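You operate a simulated robot arm through the tools that you are given. There is no shell and no other tool. Be economical: measure what you need, move in short steps, check, and stop when the job is done.

You are at the controls of a simulated two-armed robot. One attempt, no reset.

## Task
On the top of the green bench, fold the cloth in half and then in half again.

It is judged by the outcome, as a careful person would: the job done as asked, and still so three seconds after it is handed in. It fails if anything else is knocked over, pushed out of place, dropped, spilled or broken. Flat cloth is picked up by pressing the open fingertips on it (5 to 10 N) and closing them slowly along it; thin cloth reads only 2 to 8 mm in the jaws.

## Robot
Two 7-joint arms with two-finger parallel grippers on one trunk, on a base that drives. Base frame: it is fixed to the floor where the robot stands at the start and does not move with it; the origin is under the middle of the robot, x ahead of it, y to its left, z up. Readings come in cm, rad, newtons and seconds.
The left shoulder is at the start at [7, 13.4, 115.1], the right one opposite. Places, roughly: top of the green bench [70, 20, 80]. Payload 1.57 kg a hand.
Tool frame (each hand has its own): the origin (TCP) lies between the finger pads and is the grasp point; the fingertips stand 3 cm ahead of it; z points along the fingers, y is the line along which they close. The gripper opens to 8 cm. The fingers are 1.7 cm wide and 1.2 cm thick; the gripper's body (4 by 8.2 cm) begins 8 cm behind the TCP.
Orientation is told as [roll, pitch, yaw] about the base's x, y, z axes, in that order, counted from this pose: with the fingers straight down and closing along the base's y, the tool's x points along the base's -x, its y along +y and its z along -z.

## Interface
- The arms move only by the tool apply_moves. It takes "left_deltas", "right_deltas" or both (then of equal length, played together; a hand with none holds still); each is a list of rows, each a list of 3 entries, a list of its own where there are three numbers: the shift along the base's x, y, z in cm, then the turn, a rotation vector about the base's x, y, z in rad, then the closure in counts, from 0 (fully open) to 255 (shut). In form: [[[x, y, z], [ax, ay, az], hand], ...]. A call has 1 to 20 rows; each row shifts and turns the commanded pose from where the row before left it. Each row takes 0.2 s and may step no farther than 5 cm and 0.15 rad from the row before; otherwise, or with a gripper value out of range, the whole call is refused. A pose out of reach is approached as far as the arm can. The call stops where the force on the tool passes 40 N (or 10 N more than at its start, if that is more) or the arm is blocked; 0.2 s more then pass. Each finger travels about 15.3 cm/s and halts on what it meets, pressing with about 40 N; the grip force reading is that of the motor and also rises with nothing between the fingers. The clock runs only during rows and for 0.2 s after the last one: add rows that do not move to give the fingers time. It gives the time, the measured TCP pose, the force on the tool (base axes), the opening and the grip force at its end, in the units of the frame above (readings bear some noise), with the torque about the TCP (base axes, N m) and any sound that the robot's microphone picked up.
- Cameras (640 x 400 px; columns grow to the right, rows downward): "scene" is now at [12.99, 1.35, 136.6]; the picture's right is [0.09, -1.00, 0.00], its down [-0.74, -0.07, -0.67] and it looks along [0.67, 0.06, -0.74] (base axes); focal length 250 px, centre (320, 200). "left" rides on the left gripper at [7.2, 0.7, -12.2] in its tool frame; the picture's right is [-0.09, 1.00, 0.00], its down [-0.84, -0.08, -0.54] and it looks along [-0.54, -0.05, 0.84] (tool axes); focal length 238 px, centre (320, 200). "right" rides on the right gripper at [7.2, -0.7, -12.2] in its tool frame; the picture's right is [0.09, 1.00, 0.00], its down [-0.84, 0.08, -0.54] and it looks along [-0.54, 0.05, 0.84] (tool axes); focal length 238 px, centre (320, 200). There is no depth. A picture from a camera that has moved, and an enlarged one, comes with that camera's place and axes in the base frame and with its lens. The place of the scene camera against the robot may be out by one fixed shift of up to 1.2 cm in any direction.
- grab_frame(camera): a new picture of that camera. It takes no simulated time.
- slide_trunk(by): slides the trunk up (or, below 0, down) by that many cm; the arms and the scene camera ride with it, the base frame stays. It gives what a move gives, with no picture.
- base_move(legs): drives the robot by 1 to 6 legs, each [ahead, left, turn to the left] in cm, cm and rad, along the robot's own axes; the way and the turn of a leg run together, so that a leg with both is an arc; at most 150 cm and 3.142 rad a leg. The arms and the cameras ride along, it lands a little off, and it stops where it bumps. It gives what a move gives.
- turn_head(pan, tilt): turns the head with the scene camera to pan (to the left, within 1.501 rad either way) and tilt (down, from -0.506 to 1.204), counted from straight ahead of the robot. It gives what a move gives.
- close_up(camera, box): a new picture of the part [left, top, right, bottom] of that camera's present view, enlarged. It takes no simulated time.
- sign_off(): hands the job in; it is judged then, once.

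Work in short steps. Places have to be worked out from the pictures, the camera data and where the tool is seen: move nearer, look again, correct. Check each grasp and each placing, and mend what went wrong. You have 120 turns and 108 pictures in all, those below and enlarged ones among them. Open the grippers and draw the arms clear of the work before you hand the job in, unless the task says otherwise; then end with one line.

The tools are called after ">>>" by a JSON object that holds its "method" and its "body". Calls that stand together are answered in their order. apply_moves: Moves the arms, as the interface text tells. Its arguments: {"type":"object","properties":{"left_deltas":{"type":"array"},"right_deltas":{"type":"array"}},"required":[]} The other tools are called the same way: slide_trunk (by) slides the trunk up or down; base_move (legs) drives the base; turn_head (pan, tilt) turns the head that bears the scene camera; grab_frame (camera) takes a picture; close_up (camera, box) takes an enlarged picture of a part of a camera's view; sign_off () hands the job in.

At the start:

```text
clock: 0.0
left_tcp_pos: [46.26, 27.29, 107.43]
left_tcp_rot: [0.001, 0.001, -0.002]
left_contact_force: [0.1, 0.1, 0.4]
left_torque: [-0.03, -0.01, 0.02]
left_opening: 8.01
left_grip_force: 0.1
right_tcp_pos: [43.71, -10.5, 109.25]
right_tcp_rot: [-0.002, 0.001, 0.0]
right_contact_force: [0.1, 0.9, -0.1]
right_torque: [-0.02, 0.05, 0.04]
right_opening: 7.97
right_grip_force: 0.0
trunk travel left (down, up): [-72.5, 21.5]
robot x, y, heading: [-0.21, -0.0, -0.002]
head pan, tilt: [0.091, 0.831]
```

scene: 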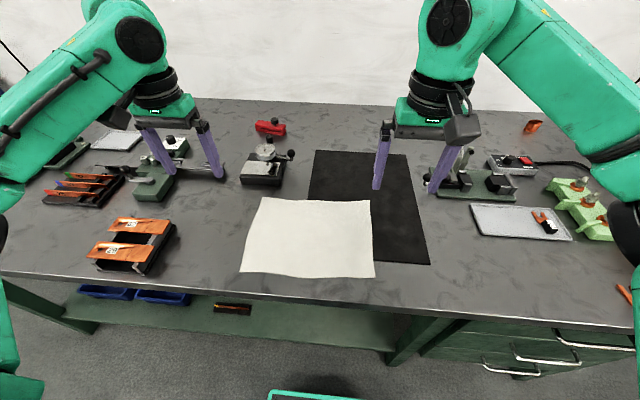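
right: 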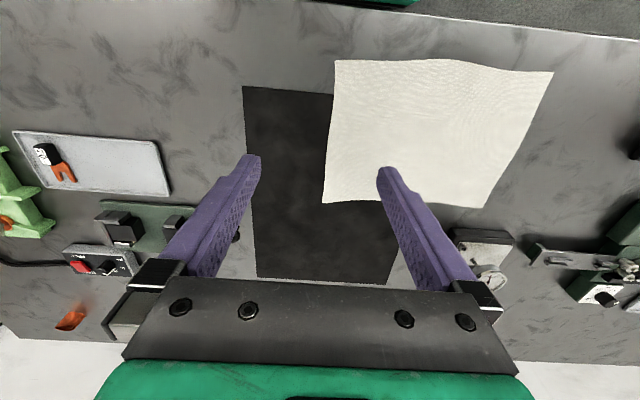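
left: 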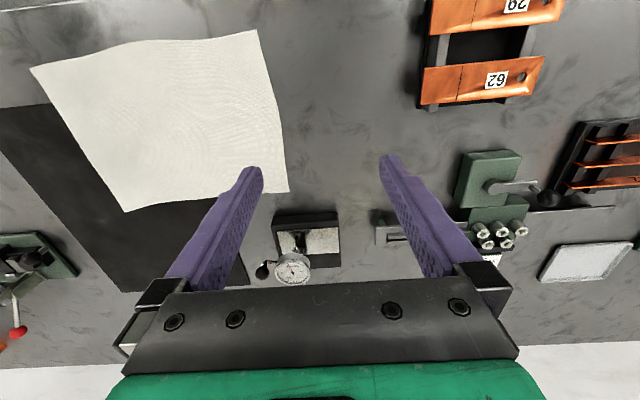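

The cloth spans about x 39–65, y −9–24, 34 by 25 cm, and its far edge is at the limit of reach. I'll drive 8 cm ahead, since the bench front is at about x 35 and the base front at about 23.

>>> {"method": "base_move", "body": {"legs": [[8, 0, 0]]}}

```text
clock: 1.1
left_tcp_pos: [54.01, 27.26, 107.61]
left_tcp_rot: [-0.001, -0.001, 0.002]
left_contact_force: [-0.3, 0.2, -0.7]
left_torque: [-0.04, -0.04, 0.0]
left_opening: 7.98
left_grip_force: 0.0
right_tcp_pos: [51.53, -10.43, 109.34]
right_tcp_rot: [0.0, -0.002, 0.0]
right_contact_force: [-0.4, -0.7, 0.2]
right_torque: [0.03, -0.03, -0.03]
right_opening: 8.01
right_grip_force: 0.0
trunk travel left (down, up): [-72.5, 21.5]
robot x, y, heading: [8.04, 0.05, 0.001]
head pan, tilt: [0.091, 0.831]
```

Now I bring both hands over the near corners at z≈93, partly closed to about 3.5 cm, and look.

>>> {"method": "apply_moves", "body": {"left_deltas": [[[-3.1, -1.5, -3.6], [0, 0, 0], 40], [[-3.1, -1.5, -3.6], [0, 0, 0], 80], [[-3.1, -1.5, -3.6], [0, 0, 0], 120], [[-3.1, -1.5, -3.6], [0, 0, 0], 143], [[0, 0, 0], [0, 0, 0], 143]], "right_deltas": [[[-2.3, 0.8, -4], [0, 0, 0], 40], [[-2.3, 0.8, -4], [0, 0, 0], 80], [[-2.3, 0.8, -4], [0, 0, 0], 120], [[-2.3, 0.8, -4], [0, 0, 0], 143], [[0, 0, 0], [0, 0, 0], 143]]}}

>>> {"method": "grab_frame", "body": {"camera": "scene"}}

>>> {"method": "grab_frame", "body": {"camera": "left"}}

>>> {"method": "grab_frame", "body": {"camera": "right"}}

```text
clock: 2.3
left_tcp_pos: [42.45, 21.69, 93.65]
left_tcp_rot: [0.0, -0.001, 0.001]
left_contact_force: [0.6, -0.3, -1.3]
left_torque: [-0.01, 0.01, -0.02]
left_opening: 3.51
left_grip_force: 0.1
left hand out of reach, approached as far as the arm can: row 4
right_tcp_pos: [42.29, -6.91, 93.36]
right_tcp_rot: [0.002, 0.002, -0.002]
right_contact_force: [-0.4, -1.0, 0.1]
right_torque: [-0.02, 0.0, -0.05]
right_opening: 3.5
right_grip_force: 0.1
trunk travel left (down, up): [-72.5, 21.5]
robot x, y, heading: [7.7, 0.18, -0.001]
head pan, tilt: [0.091, 0.831]
```

```text
104 pictures are left
camera scene: at [21.14, 1.36, 136.58], right [0.09, -1.0, 0.0], down [-0.74, -0.07, -0.67], along [0.67, 0.06, -0.74], focal length 250 px, centre (320, 200)
```

scene: 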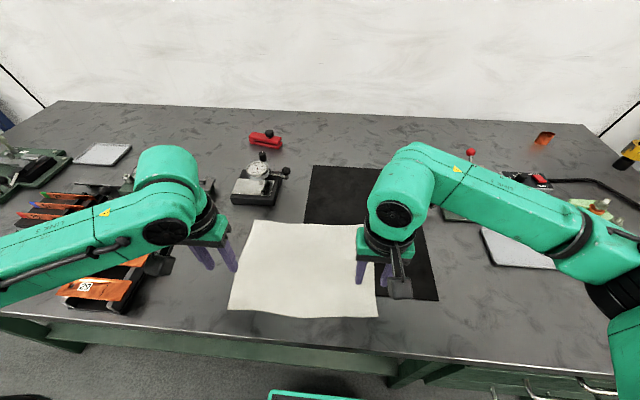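

```text
103 pictures are left
camera left: at [35.29, 22.41, 105.94], right [0.09, 1.0, 0.0], down [0.84, -0.08, 0.54], along [0.54, -0.05, -0.84], focal length 238 px, centre (320, 200)
```

left: 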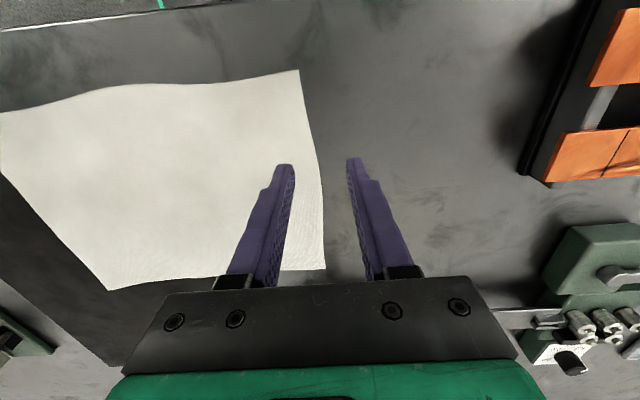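

```text
102 pictures are left
camera right: at [35.37, -7.63, 105.49], right [-0.09, 1.0, 0.0], down [0.84, 0.08, 0.54], along [0.54, 0.05, -0.84], focal length 238 px, centre (320, 200)
```

right: 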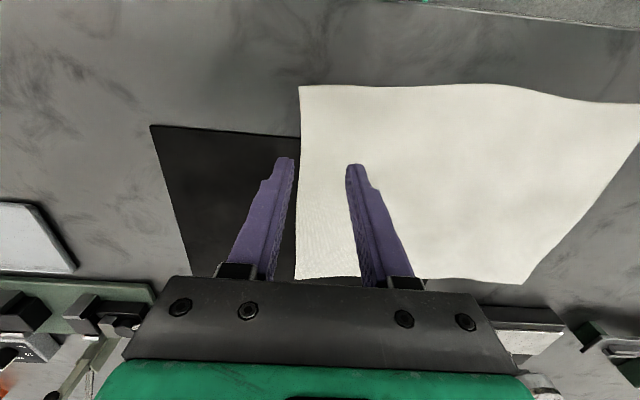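

The hand and scene cameras only agree if the cloth lies at z≈85.5. That gives corners near-left (36.6, 20.8), near-right (38.1, −9.0), far-left (59, 20.9) and far-right (60.1, −8.5). The left hand was near its inner limit, so I'll back the base off 5 cm.

>>> {"method": "base_move", "body": {"legs": [[-5, 0, 0]]}}

```text
clock: 3.2
left_tcp_pos: [37.49, 21.69, 93.58]
left_tcp_rot: [-0.001, 0.004, 0.001]
left_contact_force: [-0.7, -0.3, -0.7]
left_torque: [-0.02, 0.0, 0.01]
left_opening: 3.5
left_grip_force: 0.1
right_tcp_pos: [37.45, -7.0, 93.31]
right_tcp_rot: [0.0, 0.002, 0.0]
right_contact_force: [0.4, 0.6, -0.7]
right_torque: [0.0, 0.0, 0.01]
right_opening: 3.52
right_grip_force: 0.1
trunk travel left (down, up): [-72.5, 21.5]
robot x, y, heading: [3.12, 0.03, 0.002]
head pan, tilt: [0.091, 0.831]
```

Next I lower to just above the cloth at the near corners, left (37.9, 18.2) and right (39.3, −6.4), with jaws at 2.5 cm.

>>> {"method": "apply_moves", "body": {"left_deltas": [[[0.2, -1.7, -1.5], [0, 0, 0], 160], [[0.2, -1.8, -2], [0, 0, 0], 175], [[0, 0, 0], [0, 0, 0], 175]], "right_deltas": [[[0.9, 0.3, -1.5], [0, 0, 0], 160], [[0.9, 0.3, -2], [0, 0, 0], 175], [[0, 0, 0], [0, 0, 0], 175]]}}

>>> {"method": "grab_frame", "body": {"camera": "left"}}

>>> {"method": "grab_frame", "body": {"camera": "right"}}

```text
clock: 4.0
left_tcp_pos: [37.84, 18.31, 90.1]
left_tcp_rot: [0.001, -0.001, -0.001]
left_contact_force: [0.9, 0.3, 0.2]
left_torque: [-0.01, -0.03, 0.01]
left_opening: 2.49
left_grip_force: 0.0
right_tcp_pos: [39.03, -6.21, 89.88]
right_tcp_rot: [0.0, 0.0, 0.0]
right_contact_force: [-0.3, 0.4, 0.3]
right_torque: [0.0, -0.03, -0.04]
right_opening: 2.52
right_grip_force: 0.0
trunk travel left (down, up): [-72.5, 21.5]
robot x, y, heading: [3.2, 0.02, 0.0]
head pan, tilt: [0.091, 0.831]
```

```text
101 pictures are left
camera left: at [30.58, 18.99, 102.34], right [0.09, 1.0, 0.0], down [0.84, -0.08, 0.54], along [0.54, -0.05, -0.84], focal length 238 px, centre (320, 200)
```

left: 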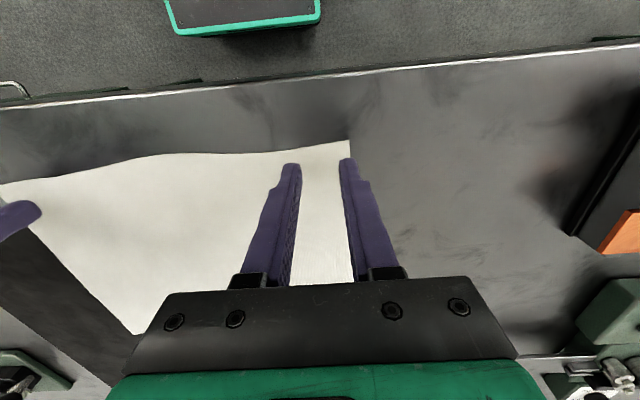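

```text
100 pictures are left
camera right: at [32.04, -6.94, 102.01], right [-0.09, 1.0, 0.0], down [0.84, 0.08, 0.54], along [0.54, 0.05, -0.84], focal length 238 px, centre (320, 200)
```

right: 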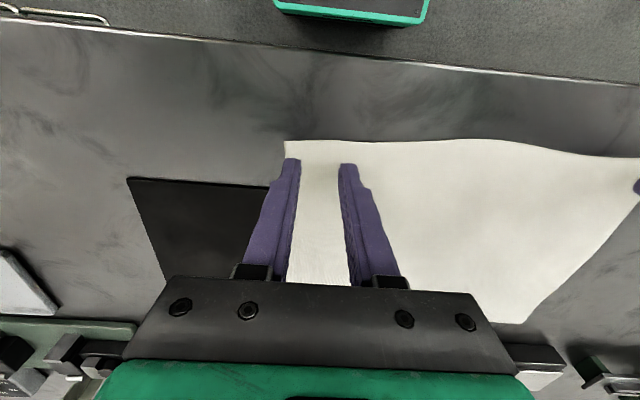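

The fingertips are about 1.7 cm above the cloth, with the outer fingers close to its side edges. I'll shift both 0.7 cm inward and press down in small steps.

>>> {"method": "apply_moves", "body": {"left_deltas": [[[0, -0.7, -0.5], [0, 0, 0], 175], [[0, 0, -0.5], [0, 0, 0], 175], [[0, 0, -0.4], [0, 0, 0], 175], [[0, 0, 0], [0, 0, 0], 175]], "right_deltas": [[[0, 0.7, -0.5], [0, 0, 0], 175], [[0, 0, -0.5], [0, 0, 0], 175], [[0, 0, -0.3], [0, 0, 0], 175], [[0, 0, 0], [0, 0, 0], 175]]}}

```text
clock: 5.0
left_tcp_pos: [37.79, 17.79, 88.74]
left_tcp_rot: [0.0, 0.001, 0.002]
left_contact_force: [-0.1, -0.7, -1.0]
left_torque: [0.03, 0.0, -0.01]
left_opening: 2.52
left_grip_force: 0.1
right_tcp_pos: [39.14, -5.59, 88.49]
right_tcp_rot: [0.0, 0.0, -0.001]
right_contact_force: [0.0, 0.1, 0.2]
right_torque: [0.02, 0.0, -0.01]
right_opening: 2.49
right_grip_force: 0.1
trunk travel left (down, up): [-72.5, 21.5]
robot x, y, heading: [2.93, 0.07, 0.002]
head pan, tilt: [0.091, 0.831]
```

No contact yet, so I keep lowering in 1–2 mm steps.

>>> {"method": "apply_moves", "body": {"left_deltas": [[[0, 0, -0.2], [0, 0, 0], 175], [[0, 0, -0.15], [0, 0, 0], 175], [[0, 0, 0], [0, 0, 0], 175]], "right_deltas": [[[0, 0, -0.15], [0, 0, 0], 175], [[0, 0, -0.1], [0, 0, 0], 175], [[0, 0, 0], [0, 0, 0], 175]]}}

```text
clock: 5.8
left_tcp_pos: [37.92, 17.66, 88.46]
left_tcp_rot: [-0.001, 0.0, 0.002]
left_contact_force: [-0.1, 0.4, -0.3]
left_torque: [0.0, 0.0, -0.02]
left_opening: 2.53
left_grip_force: 0.0
right_tcp_pos: [39.16, -5.59, 88.42]
right_tcp_rot: [0.001, 0.001, 0.0]
right_contact_force: [0.3, 0.2, -0.7]
right_torque: [0.03, 0.01, 0.01]
right_opening: 2.53
right_grip_force: 0.0
trunk travel left (down, up): [-72.5, 21.5]
robot x, y, heading: [3.2, -0.04, 0.005]
head pan, tilt: [0.091, 0.831]
```

There is still no contact force. I'll take a few more small steps.

>>> {"method": "apply_moves", "body": {"left_deltas": [[[0, 0, -0.15], [0, 0, 0], 175], [[0, 0, -0.1], [0, 0, 0], 175], [[0, 0, 0], [0, 0, 0], 175]], "right_deltas": [[[0, 0, -0.15], [0, 0, 0], 175], [[0, 0, -0.1], [0, 0, 0], 175], [[0, 0, 0], [0, 0, 0], 175]]}}

```text
clock: 6.6
left_tcp_pos: [37.62, 17.61, 88.27]
left_tcp_rot: [-0.001, -0.001, 0.0]
left_contact_force: [-0.4, 0.1, 0.6]
left_torque: [0.01, -0.02, -0.03]
left_opening: 2.5
left_grip_force: 0.1
right_tcp_pos: [39.14, -5.7, 88.13]
right_tcp_rot: [0.002, -0.001, 0.0]
right_contact_force: [2.7, -0.7, 11.4]
right_torque: [-0.12, 0.0, 0.03]
right_opening: 2.5
right_grip_force: 0.0
trunk travel left (down, up): [-72.5, 21.5]
robot x, y, heading: [2.84, -0.11, -0.0]
head pan, tilt: [0.091, 0.831]
```

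The right hand touches with 11 N and the left not yet. I lower the left a bit more.

>>> {"method": "apply_moves", "body": {"left_deltas": [[[0, 0, -0.1], [0, 0, 0], 175], [[0, 0, -0.08], [0, 0, 0], 175], [[0, 0, 0], [0, 0, 0], 175]], "right_deltas": [[[0, 0, 0.03], [0, 0, 0], 175], [[0, 0, 0], [0, 0, 0], 175], [[0, 0, 0], [0, 0, 0], 175]]}}

```text
clock: 7.4
left_tcp_pos: [37.64, 17.67, 88.22]
left_tcp_rot: [0.001, -0.003, 0.002]
left_contact_force: [0.7, 0.9, 5.7]
left_torque: [0.06, -0.03, 0.03]
left_opening: 2.51
left_grip_force: 0.1
right_tcp_pos: [39.09, -5.56, 88.15]
right_tcp_rot: [0.0, -0.002, -0.001]
right_contact_force: [2.2, -1.0, 14.4]
right_torque: [-0.15, -0.02, 0.02]
right_opening: 2.49
right_grip_force: 0.0
trunk travel left (down, up): [-72.5, 21.5]
robot x, y, heading: [2.85, 0.21, -0.001]
head pan, tilt: [0.091, 0.831]
```

Both hands press now. I close slowly along the cloth, easing the right a little.

>>> {"method": "apply_moves", "body": {"left_deltas": [[[0, 0, 0], [0, 0, 0], 181], [[0, 0, 0], [0, 0, 0], 188], [[0, 0, 0], [0, 0, 0], 195], [[0, 0, 0], [0, 0, 0], 202], [[0, 0, 0], [0, 0, 0], 209], [[0, 0, 0], [0, 0, 0], 216], [[0, 0, 0], [0, 0, 0], 223], [[0, 0, 0], [0, 0, 0], 230], [[0, 0, 0], [0, 0, 0], 237], [[0, 0, 0], [0, 0, 0], 244], [[0, 0, 0], [0, 0, 0], 255], [[0, 0, 0], [0, 0, 0], 255]], "right_deltas": [[[0, 0, 0.05], [0, 0, 0], 181], [[0, 0, 0], [0, 0, 0], 188], [[0, 0, 0], [0, 0, 0], 195], [[0, 0, 0], [0, 0, 0], 202], [[0, 0, 0], [0, 0, 0], 209], [[0, 0, 0], [0, 0, 0], 216], [[0, 0, 0], [0, 0, 0], 223], [[0, 0, 0], [0, 0, 0], 230], [[0, 0, 0], [0, 0, 0], 237], [[0, 0, 0], [0, 0, 0], 244], [[0, 0, 0], [0, 0, 0], 255], [[0, 0, 0], [0, 0, 0], 255]]}}

>>> {"method": "grab_frame", "body": {"camera": "left"}}

>>> {"method": "grab_frame", "body": {"camera": "right"}}

```text
clock: 10.0
left_tcp_pos: [37.56, 17.59, 88.1]
left_tcp_rot: [0.001, -0.002, 0.002]
left_contact_force: [-0.3, -0.4, 14.1]
left_torque: [0.02, 0.04, 0.03]
left_opening: 0.22
left_grip_force: 24.2
right_tcp_pos: [38.93, -5.79, 88.25]
right_tcp_rot: [0.0, -0.002, 0.0]
right_contact_force: [0.7, 0.0, 2.3]
right_torque: [-0.05, 0.02, -0.02]
right_opening: 0.01
right_grip_force: 22.0
trunk travel left (down, up): [-72.5, 21.5]
robot x, y, heading: [2.91, -0.41, -0.001]
head pan, tilt: [0.091, 0.831]
```

```text
99 pictures are left
camera left: at [30.46, 18.21, 100.35], right [0.09, 1.0, 0.0], down [0.84, -0.08, 0.54], along [0.54, -0.05, -0.84], focal length 238 px, centre (320, 200)
```

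left: 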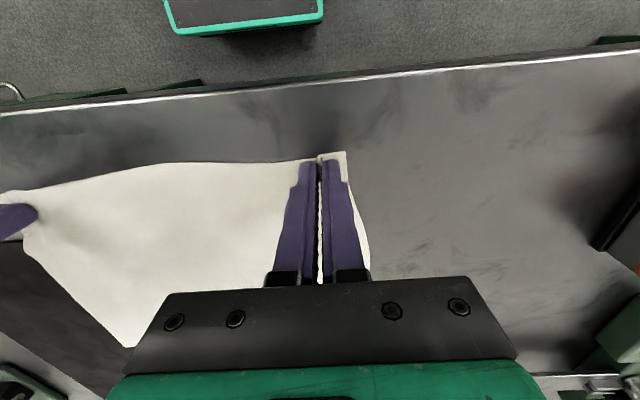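

```text
98 pictures are left
camera right: at [31.95, -6.4, 100.34], right [-0.09, 1.0, 0.0], down [0.84, 0.08, 0.54], along [0.54, 0.05, -0.84], focal length 238 px, centre (320, 200)
```

right: 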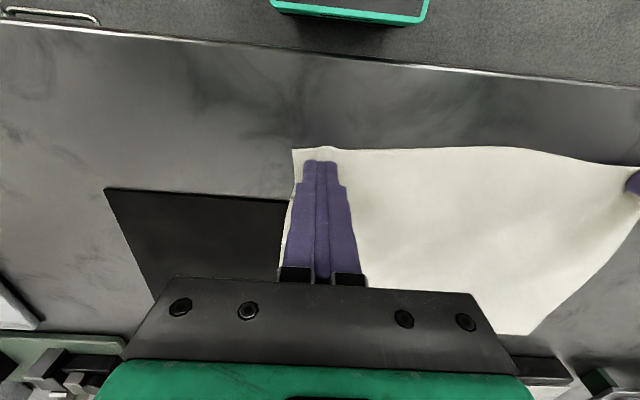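

The left grips a ridge of 2.2 mm, but the right slipped off to zero after I eased it. I reopen the right and press again, with the left holding.

>>> {"method": "apply_moves", "body": {"right_deltas": [[[0, 0, 0.5], [0, 0, 0], 255], [[0, 0, 0], [0, 0, 0], 175], [[0, 0, 0], [0, 0, 0], 175], [[0, 0, -0.3], [0, 0, 0], 175], [[0, 0, -0.2], [0, 0, 0], 175], [[0, 0, -0.07], [0, 0, 0], 175], [[0, 0, 0], [0, 0, 0], 175]]}}

```text
clock: 11.6
left_tcp_pos: [37.59, 17.54, 88.16]
left_tcp_rot: [0.001, -0.001, 0.003]
left_contact_force: [0.7, 0.8, 13.2]
left_torque: [0.02, -0.02, 0.02]
left_opening: 0.23
left_grip_force: 23.9
right_tcp_pos: [39.04, -5.68, 88.16]
right_tcp_rot: [0.002, -0.002, -0.001]
right_contact_force: [-0.2, -1.0, 7.6]
right_torque: [-0.11, -0.01, 0.0]
right_opening: 2.57
right_grip_force: 0.5
trunk travel left (down, up): [-72.5, 21.5]
robot x, y, heading: [3.26, -0.15, 0.002]
head pan, tilt: [0.091, 0.831]
```

The torque shows that only the outer finger bears. I roll slightly (−0.02 rad about x), press a bit more and close slowly.

>>> {"method": "apply_moves", "body": {"right_deltas": [[[0, 0, 0], [-0.02, 0, 0], 175], [[0, 0, -0.04], [0, 0, 0], 175], [[0, 0, 0], [0, 0, 0], 175]]}}

```text
clock: 12.4
left_tcp_pos: [37.55, 17.67, 88.13]
left_tcp_rot: [0.0, -0.003, 0.002]
left_contact_force: [2.1, -0.5, 10.0]
left_torque: [-0.02, -0.1, 0.02]
left_opening: 0.23
left_grip_force: 23.5
right_tcp_pos: [38.96, -5.63, 88.13]
right_tcp_rot: [-0.017, -0.004, 0.0]
right_contact_force: [2.7, 1.6, 17.0]
right_torque: [0.35, -0.03, -0.05]
right_opening: 2.54
right_grip_force: 0.1
trunk travel left (down, up): [-72.5, 21.5]
robot x, y, heading: [3.0, -0.06, 0.001]
head pan, tilt: [0.091, 0.831]
```

Too much roll: the load moved to the inner finger. I take half of it back and close slowly.

>>> {"method": "apply_moves", "body": {"right_deltas": [[[0, 0, 0], [0.013, 0, 0], 175], [[0, 0, 0], [0, 0, 0], 175], [[0, 0, 0], [0, 0, 0], 181], [[0, 0, 0], [0, 0, 0], 188], [[0, 0, 0], [0, 0, 0], 195], [[0, 0, 0], [0, 0, 0], 202], [[0, 0, 0], [0, 0, 0], 209], [[0, 0, 0], [0, 0, 0], 216], [[0, 0, 0], [0, 0, 0], 223], [[0, 0, 0], [0, 0, 0], 230], [[0, 0, 0], [0, 0, 0], 237], [[0, 0, 0], [0, 0, 0], 244], [[0, 0, 0], [0, 0, 0], 255], [[0, 0, 0], [0, 0, 0], 255]]}}

>>> {"method": "grab_frame", "body": {"camera": "right"}}

```text
clock: 15.4
left_tcp_pos: [37.56, 17.5, 88.19]
left_tcp_rot: [0.001, -0.002, 0.001]
left_contact_force: [0.6, -5.1, 8.1]
left_torque: [-0.15, 0.02, 0.0]
left_opening: 0.25
left_grip_force: 24.0
right_tcp_pos: [38.79, -5.65, 88.03]
right_tcp_rot: [-0.008, -0.001, -0.001]
right_contact_force: [0.4, 4.9, 14.8]
right_torque: [0.15, 0.09, -0.04]
right_opening: 0.23
right_grip_force: 24.0
trunk travel left (down, up): [-72.5, 21.5]
robot x, y, heading: [2.77, 0.17, -0.001]
head pan, tilt: [0.091, 0.831]
```

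```text
97 pictures are left
camera right: at [31.82, -6.31, 100.31], right [-0.09, 1.0, -0.01], down [0.84, 0.08, 0.54], along [0.54, 0.04, -0.84], focal length 238 px, centre (320, 200)
```

right: 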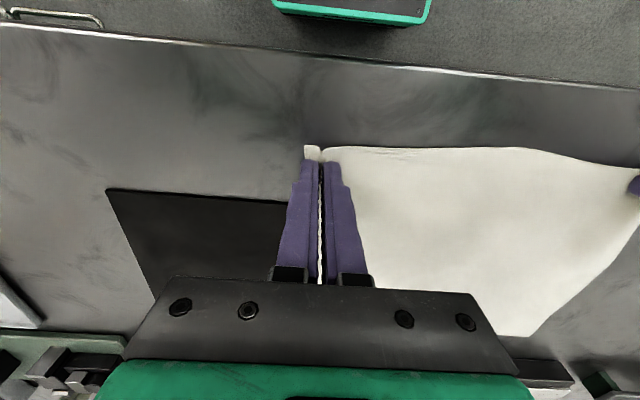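

Both corners are gripped, at 2.3 mm each. I start the first half of the fold arc toward the far edge, lifting and pitching the fingers gently forward.

>>> {"method": "apply_moves", "body": {"left_deltas": [[[0.1, -0.2, 1.25], [0, -0.025, 0], 255], [[0.2, 0, 1.2], [0, -0.025, 0], 255], [[0.4, 0, 1.15], [0, -0.025, 0], 255], [[0.55, 0, 1.15], [0, -0.025, 0], 255], [[0.7, 0, 1.0], [0, -0.025, 0], 255], [[0.8, 0, 0.97], [0, -0.025, 0], 255], [[0.95, 0, 0.8], [0, -0.025, 0], 255], [[1.0, 0, 0.7], [0, -0.025, 0], 255], [[1.1, 0, 0.5], [0, -0.025, 0], 255], [[1.2, 0, 0.45], [0, -0.025, 0], 255], [[1.2, 0, 0.2], [0, -0.025, 0], 255], [[1.25, 0, 0.1], [0, -0.025, 0], 255]], "right_deltas": [[[0.1, 0.2, 1.25], [0, -0.025, 0], 255], [[0.2, 0, 1.2], [0, -0.025, 0], 255], [[0.4, 0, 1.15], [0, -0.025, 0], 255], [[0.55, 0, 1.15], [0, -0.025, 0], 255], [[0.7, 0, 1.0], [0, -0.025, 0], 255], [[0.8, 0, 0.97], [0, -0.025, 0], 255], [[0.95, 0, 0.8], [0, -0.025, 0], 255], [[1.0, 0, 0.7], [0, -0.025, 0], 255], [[1.1, 0, 0.5], [0, -0.025, 0], 255], [[1.2, 0, 0.45], [0, -0.025, 0], 255], [[1.2, 0, 0.2], [0, -0.025, 0], 255], [[1.25, 0, 0.1], [0, -0.025, 0], 255]]}}

>>> {"method": "grab_frame", "body": {"camera": "scene"}}

>>> {"method": "grab_frame", "body": {"camera": "left"}}

```text
clock: 18.0
left_tcp_pos: [47.33, 17.45, 97.54]
left_tcp_rot: [0.0, -0.299, 0.001]
left_contact_force: [-0.8, 0.7, 0.1]
left_torque: [-0.01, 0.03, 0.0]
left_opening: 0.23
left_grip_force: 24.0
right_tcp_pos: [48.65, -5.52, 97.6]
right_tcp_rot: [-0.009, -0.3, 0.001]
right_contact_force: [0.1, -0.5, -0.2]
right_torque: [0.06, 0.04, 0.04]
right_opening: 0.2
right_grip_force: 24.0
trunk travel left (down, up): [-72.5, 21.5]
robot x, y, heading: [2.97, -0.29, -0.001]
head pan, tilt: [0.091, 0.831]
```

```text
96 pictures are left
camera scene: at [16.08, 1.35, 136.59], right [0.09, -1.0, 0.0], down [-0.74, -0.07, -0.67], along [0.67, 0.06, -0.74], focal length 250 px, centre (320, 200)
```

scene: 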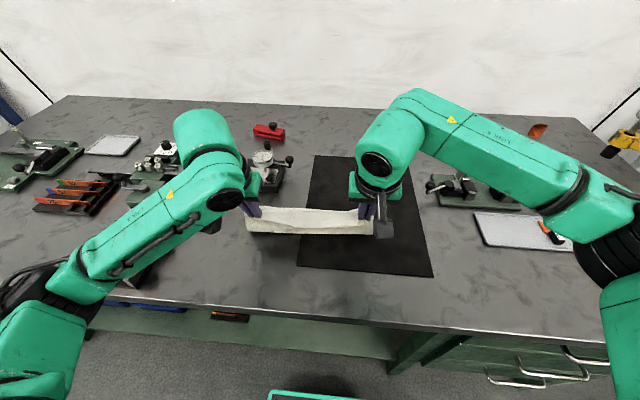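

```text
95 pictures are left
camera left: at [36.85, 18.04, 107.12], right [0.09, 1.0, 0.03], down [0.64, -0.08, 0.76], along [0.76, -0.05, -0.64], focal length 238 px, centre (320, 200)
```

left: 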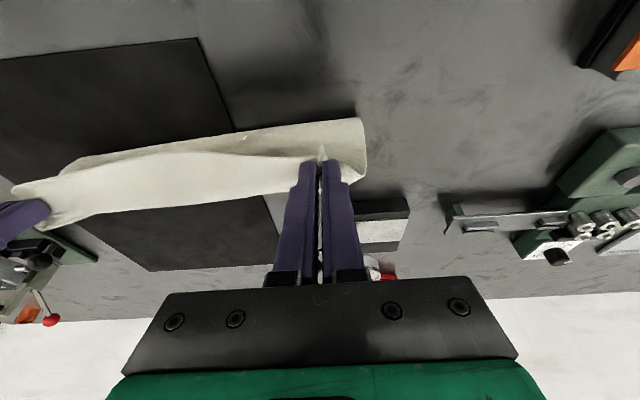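

The near edge is lifted cleanly by both hands. I continue the second half of the arc down toward the far edge.

>>> {"method": "apply_moves", "body": {"left_deltas": [[[1.25, 0, -0.1], [0, -0.025, 0], 255], [[1.2, 0, -0.2], [0, -0.025, 0], 255], [[1.2, 0, -0.45], [0, -0.025, 0], 255], [[1.1, 0, -0.5], [0, -0.025, 0], 255], [[1.0, 0, -0.7], [0, -0.025, 0], 255], [[0.95, 0, -0.8], [0, -0.025, 0], 255], [[0.8, 0, -0.97], [0, -0.025, 0], 255], [[0.7, 0, -1.0], [0, -0.025, 0], 255], [[0.55, 0, -1.15], [0, -0.025, 0], 255], [[0.4, 0, -1.15], [0, -0.025, 0], 255], [[0.2, 0, -0.9], [0, -0.025, 0], 255]], "right_deltas": [[[1.25, 0, -0.1], [0, -0.025, 0], 255], [[1.2, 0, -0.2], [0, -0.025, 0], 255], [[1.2, 0, -0.45], [0, -0.025, 0], 255], [[1.1, 0, -0.5], [0, -0.025, 0], 255], [[1.0, 0, -0.7], [0, -0.025, 0], 255], [[0.95, 0, -0.8], [0, -0.025, 0], 255], [[0.8, 0, -0.97], [0, -0.025, 0], 255], [[0.7, 0, -1.0], [0, -0.025, 0], 255], [[0.55, 0, -1.15], [0, -0.025, 0], 255], [[0.4, 0, -1.15], [0, -0.025, 0], 255], [[0.2, 0, -0.9], [0, -0.025, 0], 255]]}}

>>> {"method": "grab_frame", "body": {"camera": "scene"}}

>>> {"method": "grab_frame", "body": {"camera": "left"}}

>>> {"method": "grab_frame", "body": {"camera": "right"}}

```text
clock: 20.4
left_tcp_pos: [56.53, 17.47, 89.47]
left_tcp_rot: [-0.002, -0.575, 0.003]
left_contact_force: [-0.1, 0.6, -0.1]
left_torque: [-0.02, 0.0, 0.0]
left_opening: 0.2
left_grip_force: 24.3
right_tcp_pos: [57.95, -5.43, 89.5]
right_tcp_rot: [-0.007, -0.574, -0.001]
right_contact_force: [0.4, 0.1, 0.0]
right_torque: [-0.01, 0.01, 0.02]
right_opening: 0.2
right_grip_force: 23.5
trunk travel left (down, up): [-72.5, 21.5]
robot x, y, heading: [3.14, 0.38, 0.0]
head pan, tilt: [0.091, 0.831]
```

```text
94 pictures are left
camera scene: at [16.01, 1.37, 136.6], right [0.09, -1.0, 0.0], down [-0.74, -0.07, -0.67], along [0.67, 0.06, -0.74], focal length 250 px, centre (320, 200)
```

scene: 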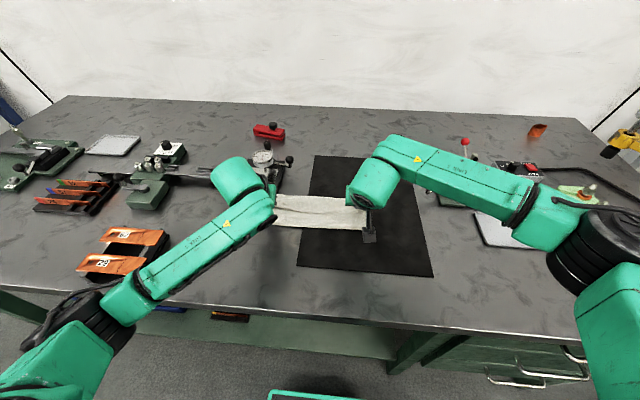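

```text
93 pictures are left
camera left: at [43.97, 18.04, 95.91], right [0.08, 1.0, 0.05], down [0.41, -0.08, 0.91], along [0.91, -0.05, -0.41], focal length 238 px, centre (320, 200)
```

left: 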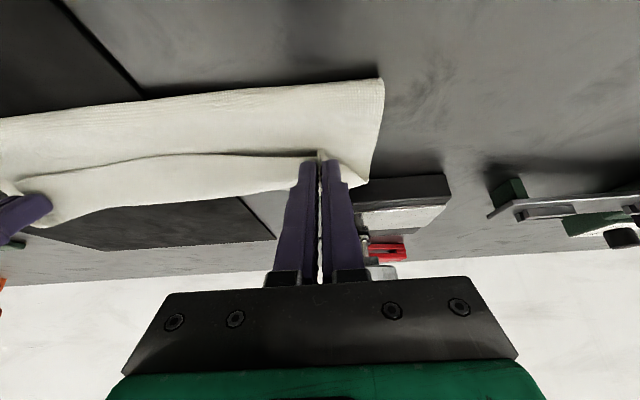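

```text
92 pictures are left
camera right: at [45.42, -6.03, 95.86], right [-0.07, 1.0, -0.06], down [0.41, 0.08, 0.91], along [0.91, 0.04, -0.41], focal length 238 px, centre (320, 200)
```

right: 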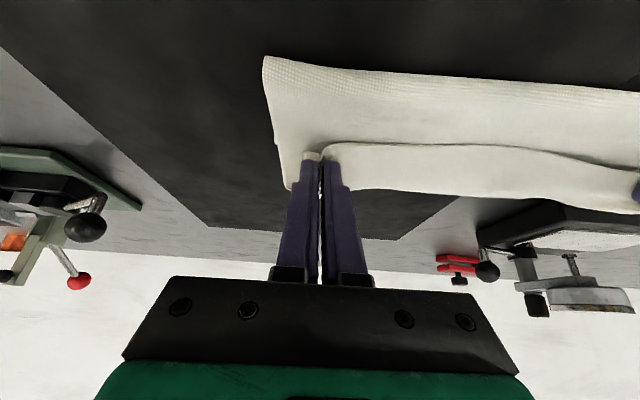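

Both corners are at the far edge, but the held hem curls back toward me because my pitch makes the cloth loop around ahead of the tips. I lift slightly, bring the pitch back to upright with the tips at the same place, and look again. The dial stands at about (66, 21, 95), so I don't pitch past vertical.

>>> {"method": "apply_moves", "body": {"left_deltas": [[[0.14, 0, 0.55], [0, 0.048, 0], 255], [[0.14, 0, 0.55], [0, 0.048, 0], 255], [[0.14, 0, 0.55], [0, 0.048, 0], 255], [[0.14, 0, 0.55], [0, 0.048, 0], 255], [[0.14, 0, 0.04], [0, 0.048, 0], 255], [[0.14, 0, 0.04], [0, 0.048, 0], 255], [[0.14, 0, 0.04], [0, 0.048, 0], 255], [[0.14, 0, 0.04], [0, 0.048, 0], 255], [[0.14, 0, -0.35], [0, 0.048, 0], 255], [[0.14, 0, -0.35], [0, 0.048, 0], 255], [[0.14, 0, -0.35], [0, 0.048, 0], 255], [[0.14, 0, -0.3], [0, 0.048, 0], 255]], "right_deltas": [[[0.14, 0, 0.55], [0, 0.048, 0], 255], [[0.14, 0, 0.55], [0, 0.048, 0], 255], [[0.14, 0, 0.55], [0, 0.048, 0], 255], [[0.14, 0, 0.55], [0, 0.048, 0], 255], [[0.14, 0, 0.04], [0, 0.048, 0], 255], [[0.14, 0, 0.04], [0, 0.048, 0], 255], [[0.14, 0, 0.04], [0, 0.048, 0], 255], [[0.14, 0, 0.04], [0, 0.048, 0], 255], [[0.14, 0, -0.35], [0, 0.048, 0], 255], [[0.14, 0, -0.35], [0, 0.048, 0], 255], [[0.14, 0, -0.35], [0, 0.048, 0], 255], [[0.14, 0, -0.3], [0, 0.048, 0], 255]]}}

>>> {"method": "grab_frame", "body": {"camera": "left"}}

>>> {"method": "close_up", "body": {"camera": "scene", "box": [220, 120, 420, 260]}}

>>> {"method": "grab_frame", "body": {"camera": "right"}}

```text
clock: 23.0
left_tcp_pos: [58.34, 17.34, 90.46]
left_tcp_rot: [0.0, 0.004, 0.0]
left_contact_force: [-0.4, -0.5, -0.3]
left_torque: [0.04, -0.01, 0.0]
left_opening: 0.24
left_grip_force: 23.6
right_tcp_pos: [59.64, -5.41, 90.51]
right_tcp_rot: [-0.007, 0.004, 0.0]
right_contact_force: [-0.1, 0.2, -0.2]
right_torque: [0.02, -0.01, 0.02]
right_opening: 0.21
right_grip_force: 24.0
trunk travel left (down, up): [-72.5, 21.5]
robot x, y, heading: [3.45, 0.09, -0.001]
head pan, tilt: [0.091, 0.831]
```

```text
91 pictures are left
camera left: at [51.13, 17.97, 102.81], right [0.09, 1.0, 0.0], down [0.84, -0.08, 0.54], along [0.54, -0.05, -0.84], focal length 238 px, centre (320, 200)
```

left: 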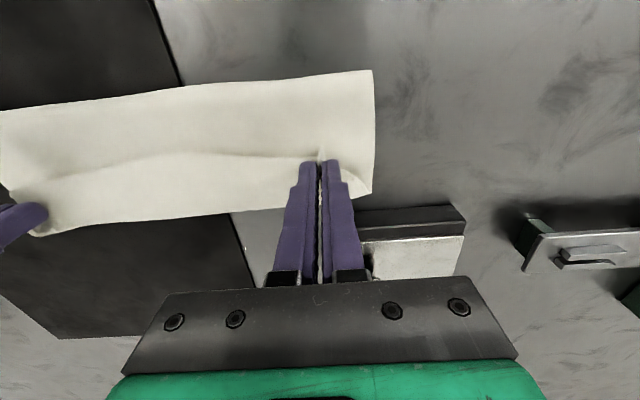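

```text
2.86 times, centred on (320, 190) of scene
camera zoom: at [16.08, 1.37, 136.59], right [0.09, -1.0, 0.0], down [-0.74, -0.07, -0.67], along [0.67, 0.06, -0.74], focal length 714 px, centre (320, 229)
```

zoom: 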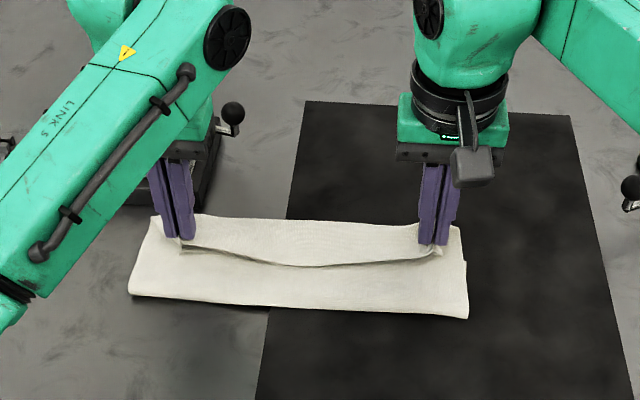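

```text
89 pictures are left
camera right: at [52.65, -5.97, 102.76], right [-0.09, 1.0, -0.01], down [0.84, 0.08, 0.54], along [0.54, 0.04, -0.84], focal length 238 px, centre (320, 200)
```

right: 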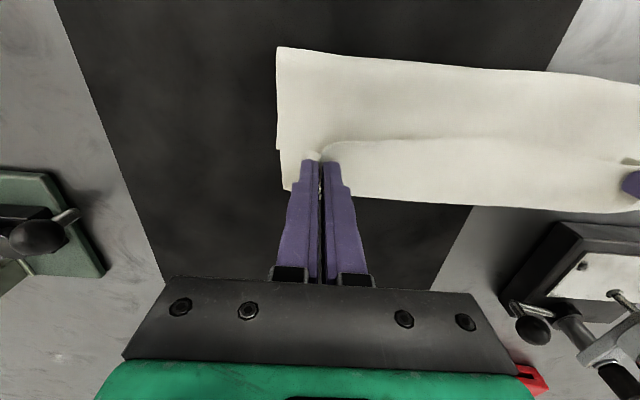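

The view is clearer upright. The cloth slid about 4 cm forward, so the crease is at x≈52.7 and the lower far edge at about 62 (left) to 63 (right), while the flap edge is still 3 cm short. I carry the tips forward about 2.8 cm with a slight pitch so the gripper body stays clear of the dial.

>>> {"method": "apply_moves", "body": {"left_deltas": [[[0.1, 0, 0.5], [0, -0.03, 0], 255], [[0.2, 0, 0.5], [0, -0.03, 0], 255], [[0.3, 0, 0.2], [0, -0.03, 0], 255], [[0.35, 0, 0], [0, -0.03, 0], 255], [[0.35, 0, -0.3], [0, -0.03, 0], 255], [[0.35, 0, -0.4], [0, -0.03, 0], 255], [[0.3, 0, -0.5], [0, -0.03, 0], 255], [[0.15, 0, -0.5], [0, -0.03, 0], 255], [[0, 0, -0.5], [0, 0, 0], 255]], "right_deltas": [[[0.1, 0, 0.5], [0, -0.03, 0], 255], [[0.2, 0, 0.5], [0, -0.03, 0], 255], [[0.25, 0, 0.2], [0, -0.03, 0], 255], [[0.3, 0, 0], [0, -0.03, 0], 255], [[0.3, 0, -0.3], [0, -0.03, 0], 255], [[0.3, 0, -0.4], [0, -0.03, 0], 255], [[0.25, 0, -0.5], [0, -0.03, 0], 255], [[0.1, 0, -0.5], [0, -0.03, 0], 255], [[0, 0, -0.5], [0, 0, 0], 255]]}}

>>> {"method": "grab_frame", "body": {"camera": "left"}}

>>> {"method": "close_up", "body": {"camera": "scene", "box": [220, 120, 420, 260]}}

>>> {"method": "grab_frame", "body": {"camera": "right"}}

```text
clock: 25.0
left_tcp_pos: [60.24, 17.34, 89.6]
left_tcp_rot: [-0.002, -0.238, 0.001]
left_contact_force: [0.6, 0.4, 0.2]
left_torque: [-0.02, 0.01, 0.01]
left_opening: 0.22
left_grip_force: 24.0
right_tcp_pos: [61.46, -5.47, 89.52]
right_tcp_rot: [-0.008, -0.236, 0.0]
right_contact_force: [0.1, 0.2, 1.1]
right_torque: [0.04, 0.0, 0.0]
right_opening: 0.2
right_grip_force: 23.9
trunk travel left (down, up): [-72.5, 21.5]
robot x, y, heading: [2.9, -0.25, 0.003]
head pan, tilt: [0.091, 0.831]
```

```text
88 pictures are left
camera left: at [50.5, 18.05, 99.77], right [0.09, 1.0, 0.02], down [0.68, -0.08, 0.72], along [0.72, -0.05, -0.69], focal length 238 px, centre (320, 200)
```

left: 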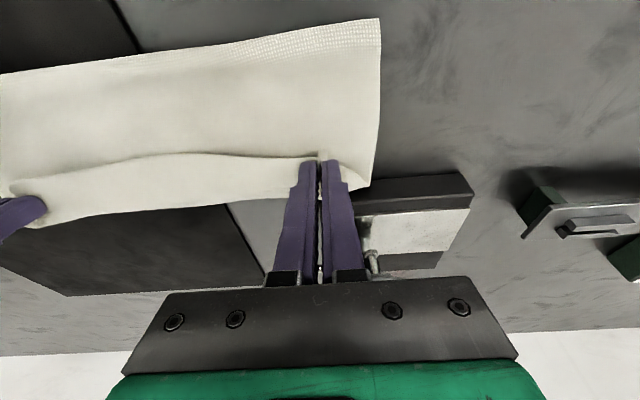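

```text
2.86 times, centred on (320, 190) of scene
camera zoom: at [16.04, 1.36, 136.59], right [0.09, -1.0, 0.0], down [-0.74, -0.07, -0.67], along [0.67, 0.06, -0.74], focal length 714 px, centre (320, 229)
```

zoom: 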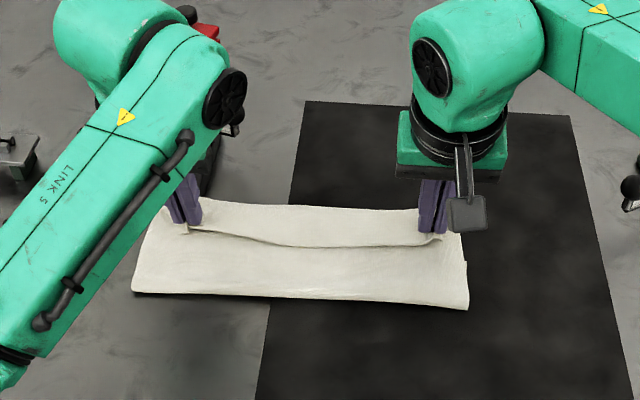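

```text
86 pictures are left
camera right: at [51.73, -6.09, 99.65], right [-0.09, 1.0, -0.03], down [0.69, 0.08, 0.72], along [0.72, 0.04, -0.69], focal length 238 px, centre (320, 200)
```

right: 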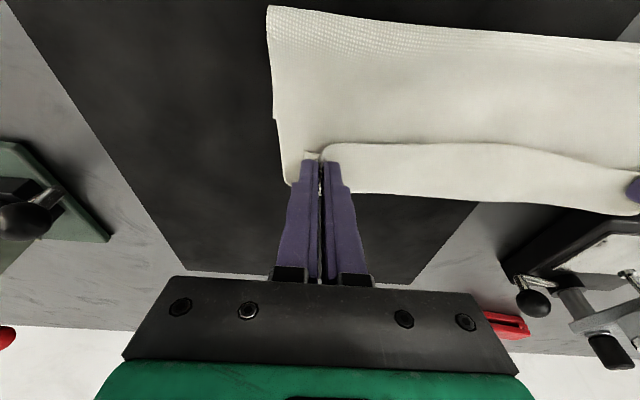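

A step in the side edge at x≈59.6 shows the lower layer never moved. The strip beyond the tips is the flap looping back under the fingers, because folding away from me needs the gripper leaning over the dial. Folding far-to-near suits the wrist better, so I'll reverse this fold and lay the edge back down.

>>> {"method": "apply_moves", "body": {"left_deltas": [[[-0.21, 0, 1.66], [0, 0.015, 0], 255], [[-0.64, 0, 1.6], [0, 0.015, 0], 255], [[-1.05, 0, 1.47], [0, 0.015, 0], 255], [[-1.4, 0, 1.28], [0, 0.015, 0], 255], [[-1.71, 0, 1.05], [0, 0.015, 0], 255], [[-1.95, 0, 0.79], [0, 0.015, 0], 255], [[-2.12, 0, 0.48], [0, 0.015, 0], 255], [[-2.2, 0, 0.16], [0, 0.015, 0], 255], [[-2.2, 0, -0.16], [0, 0.015, 0], 255], [[-2.12, 0, -0.48], [0, 0.015, 0], 255], [[-1.95, 0, -0.79], [0, 0.015, 0], 255], [[-1.71, 0, -1.05], [0, 0.015, 0], 255], [[-1.4, 0, -1.28], [0, 0.015, 0], 255], [[-1.05, 0, -1.47], [0, 0.015, 0], 255], [[-0.64, 0, -1.6], [0, 0.015, 0], 255], [[-0.21, 0, -1.66], [0, 0.012, 0], 255]], "right_deltas": [[[-0.21, 0, 1.66], [0, 0.015, 0], 255], [[-0.64, 0, 1.6], [0, 0.015, 0], 255], [[-1.05, 0, 1.47], [0, 0.015, 0], 255], [[-1.4, 0, 1.28], [0, 0.015, 0], 255], [[-1.71, 0, 1.05], [0, 0.015, 0], 255], [[-1.95, 0, 0.79], [0, 0.015, 0], 255], [[-2.12, 0, 0.48], [0, 0.015, 0], 255], [[-2.2, 0, 0.16], [0, 0.015, 0], 255], [[-2.2, 0, -0.16], [0, 0.015, 0], 255], [[-2.12, 0, -0.48], [0, 0.015, 0], 255], [[-1.95, 0, -0.79], [0, 0.015, 0], 255], [[-1.71, 0, -1.05], [0, 0.015, 0], 255], [[-1.4, 0, -1.28], [0, 0.015, 0], 255], [[-1.05, 0, -1.47], [0, 0.015, 0], 255], [[-0.64, 0, -1.6], [0, 0.015, 0], 255], [[-0.21, 0, -1.66], [0, 0.012, 0], 255]]}}

>>> {"method": "grab_frame", "body": {"camera": "scene"}}

>>> {"method": "grab_frame", "body": {"camera": "right"}}

```text
clock: 28.4
left_tcp_pos: [37.82, 17.39, 89.58]
left_tcp_rot: [0.0, 0.0, 0.0]
left_contact_force: [0.2, -0.9, -0.2]
left_torque: [-0.04, -0.04, 0.01]
left_opening: 0.22
left_grip_force: 24.0
right_tcp_pos: [38.96, -5.59, 89.51]
right_tcp_rot: [-0.009, -0.002, 0.0]
right_contact_force: [0.2, 1.3, 1.2]
right_torque: [0.0, 0.02, -0.02]
right_opening: 0.22
right_grip_force: 24.0
trunk travel left (down, up): [-72.5, 21.5]
robot x, y, heading: [3.3, 0.31, -0.004]
head pan, tilt: [0.091, 0.831]
```

```text
85 pictures are left
camera scene: at [16.04, 1.35, 136.6], right [0.09, -1.0, 0.0], down [-0.74, -0.07, -0.67], along [0.67, 0.06, -0.74], focal length 250 px, centre (320, 200)
```

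scene: 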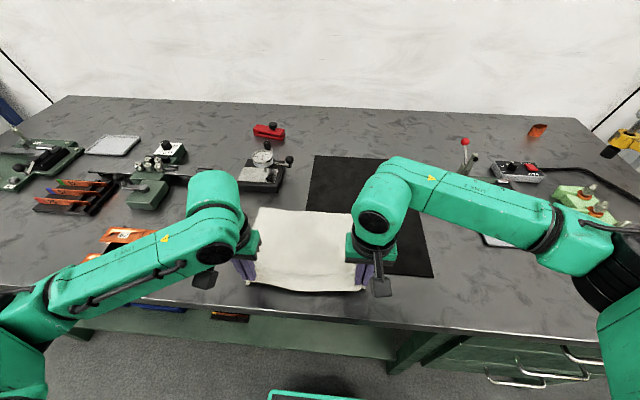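

```text
84 pictures are left
camera right: at [31.86, -6.16, 101.75], right [-0.09, 1.0, -0.01], down [0.84, 0.08, 0.54], along [0.54, 0.04, -0.84], focal length 238 px, centre (320, 200)
```

right: 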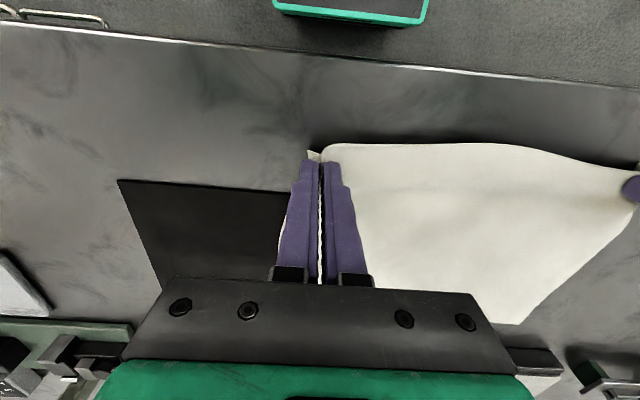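

The cloth is back flat with both hands still holding its near corners. I lower them and then drag the cloth 3 cm toward the robot by backing the base, gaining room from the dial device.

>>> {"method": "apply_moves", "body": {"left_deltas": [[[0, 0, -0.4], [0, 0, 0], 255], [[0, 0, -0.4], [0, 0, 0], 255]], "right_deltas": [[[0, 0, -0.4], [0, 0, 0], 255], [[0, 0, -0.4], [0, 0, 0], 255]]}}

>>> {"method": "base_move", "body": {"legs": [[-3, 0, 0]]}}

>>> {"method": "grab_frame", "body": {"camera": "scene"}}

```text
clock: 29.0
left_tcp_pos: [37.81, 17.41, 88.87]
left_tcp_rot: [0.0, -0.002, 0.001]
left_contact_force: [-0.2, -0.6, -0.4]
left_torque: [-0.02, -0.01, 0.03]
left_opening: 0.23
left_grip_force: 23.5
right_tcp_pos: [38.77, -5.54, 88.77]
right_tcp_rot: [-0.008, 0.002, 0.0]
right_contact_force: [-0.9, -0.3, -0.9]
right_torque: [0.01, 0.01, 0.0]
right_opening: 0.19
right_grip_force: 24.0
trunk travel left (down, up): [-72.5, 21.5]
robot x, y, heading: [2.81, 0.03, 0.0]
head pan, tilt: [0.091, 0.831]
```

```text
clock: 29.8
left_tcp_pos: [35.03, 17.42, 88.59]
left_tcp_rot: [-0.001, 0.002, 0.001]
left_contact_force: [0.6, 0.2, 0.7]
left_torque: [0.01, 0.0, -0.01]
left_opening: 0.23
left_grip_force: 23.4
right_tcp_pos: [36.08, -5.52, 88.7]
right_tcp_rot: [-0.007, 0.001, -0.002]
right_contact_force: [0.2, 0.4, -0.7]
right_torque: [0.0, 0.02, -0.01]
right_opening: 0.23
right_grip_force: 23.7
trunk travel left (down, up): [-72.5, 21.5]
robot x, y, heading: [0.46, -0.29, 0.002]
head pan, tilt: [0.091, 0.831]
```

```text
83 pictures are left
camera scene: at [13.5, 1.34, 136.55], right [0.09, -1.0, 0.0], down [-0.74, -0.07, -0.67], along [0.67, 0.06, -0.74], focal length 250 px, centre (320, 200)
```

scene: 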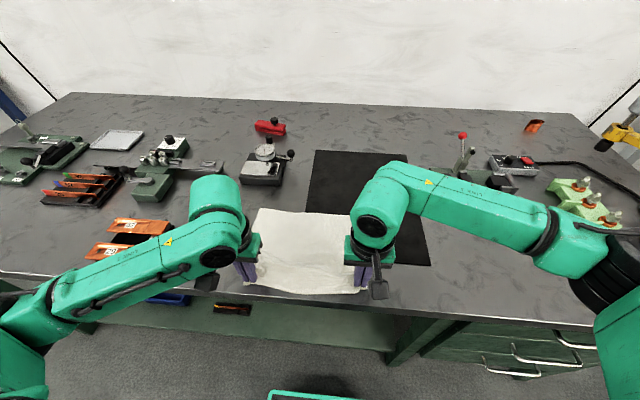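

The cloth slid along. I release both corners, rise, and inspect.

>>> {"method": "apply_moves", "body": {"left_deltas": [[[0, 0, -0.1], [0, 0, 0], 240], [[0, 0, 0], [0, 0, 0], 215], [[0, 0, 0], [0, 0, 0], 190], [[0, 0, 0], [0, 0, 0], 175], [[0, 0, 1], [0, 0, 0], 175], [[0, 0, 3], [0, 0, 0], 175], [[1, 1, 4], [0, 0, 0], 175], [[1, 3, 4], [0, 0, 0], 175], [[3, 3, 0], [0, 0, 0], 175]], "right_deltas": [[[0, 0, -0.1], [0, 0, 0], 240], [[0, 0, 0], [0, 0, 0], 215], [[0, 0, 0], [0, 0, 0], 190], [[0, 0, 0], [0, 0, 0], 175], [[0, 0, 1], [0, 0, 0], 175], [[0, 0, 3], [0, 0, 0], 175], [[1, -1, 4], [0, 0, 0], 175], [[1, -3, 4], [0, 0, 0], 175], [[3, -3, 0], [0, 0, 0], 175]]}}

>>> {"method": "grab_frame", "body": {"camera": "scene"}}

>>> {"method": "grab_frame", "body": {"camera": "left"}}

>>> {"method": "grab_frame", "body": {"camera": "right"}}

```text
refused: row 8 steps farther than a row can; nothing moved
```

```text
82 pictures are left
camera scene: at [13.5, 1.34, 136.55], right [0.09, -1.0, 0.0], down [-0.74, -0.07, -0.67], along [0.67, 0.06, -0.74], focal length 250 px, centre (320, 200)
```

scene: 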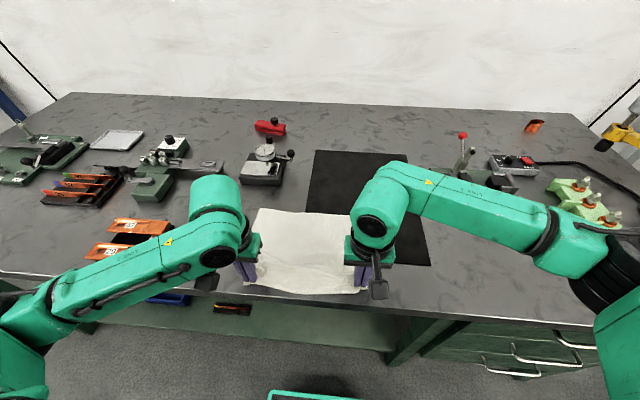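

```text
81 pictures are left
camera left: at [28.0, 17.99, 100.95], right [0.09, 1.0, 0.0], down [0.84, -0.08, 0.54], along [0.54, -0.05, -0.84], focal length 238 px, centre (320, 200)
```

left: 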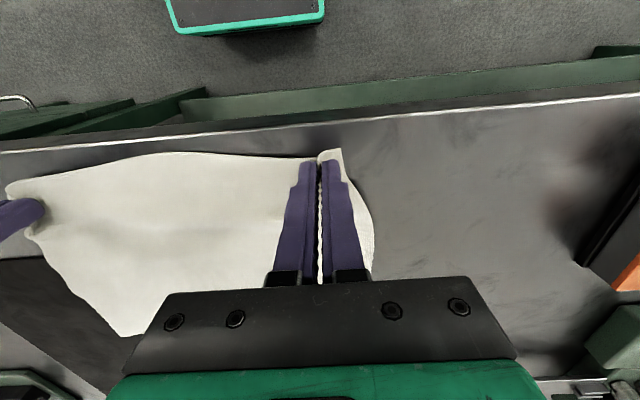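

```text
80 pictures are left
camera right: at [29.19, -6.06, 100.84], right [-0.09, 1.0, -0.01], down [0.84, 0.08, 0.54], along [0.54, 0.04, -0.84], focal length 238 px, centre (320, 200)
```

right: 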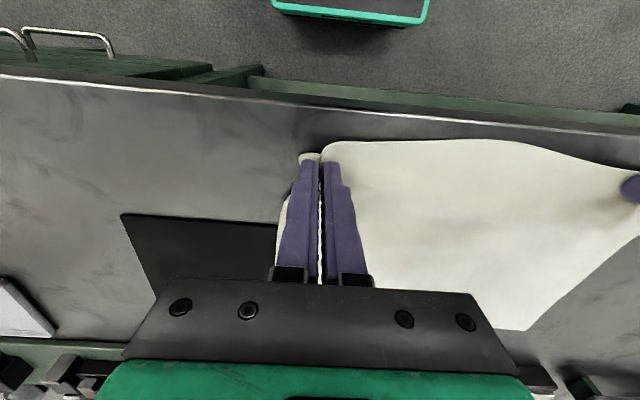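

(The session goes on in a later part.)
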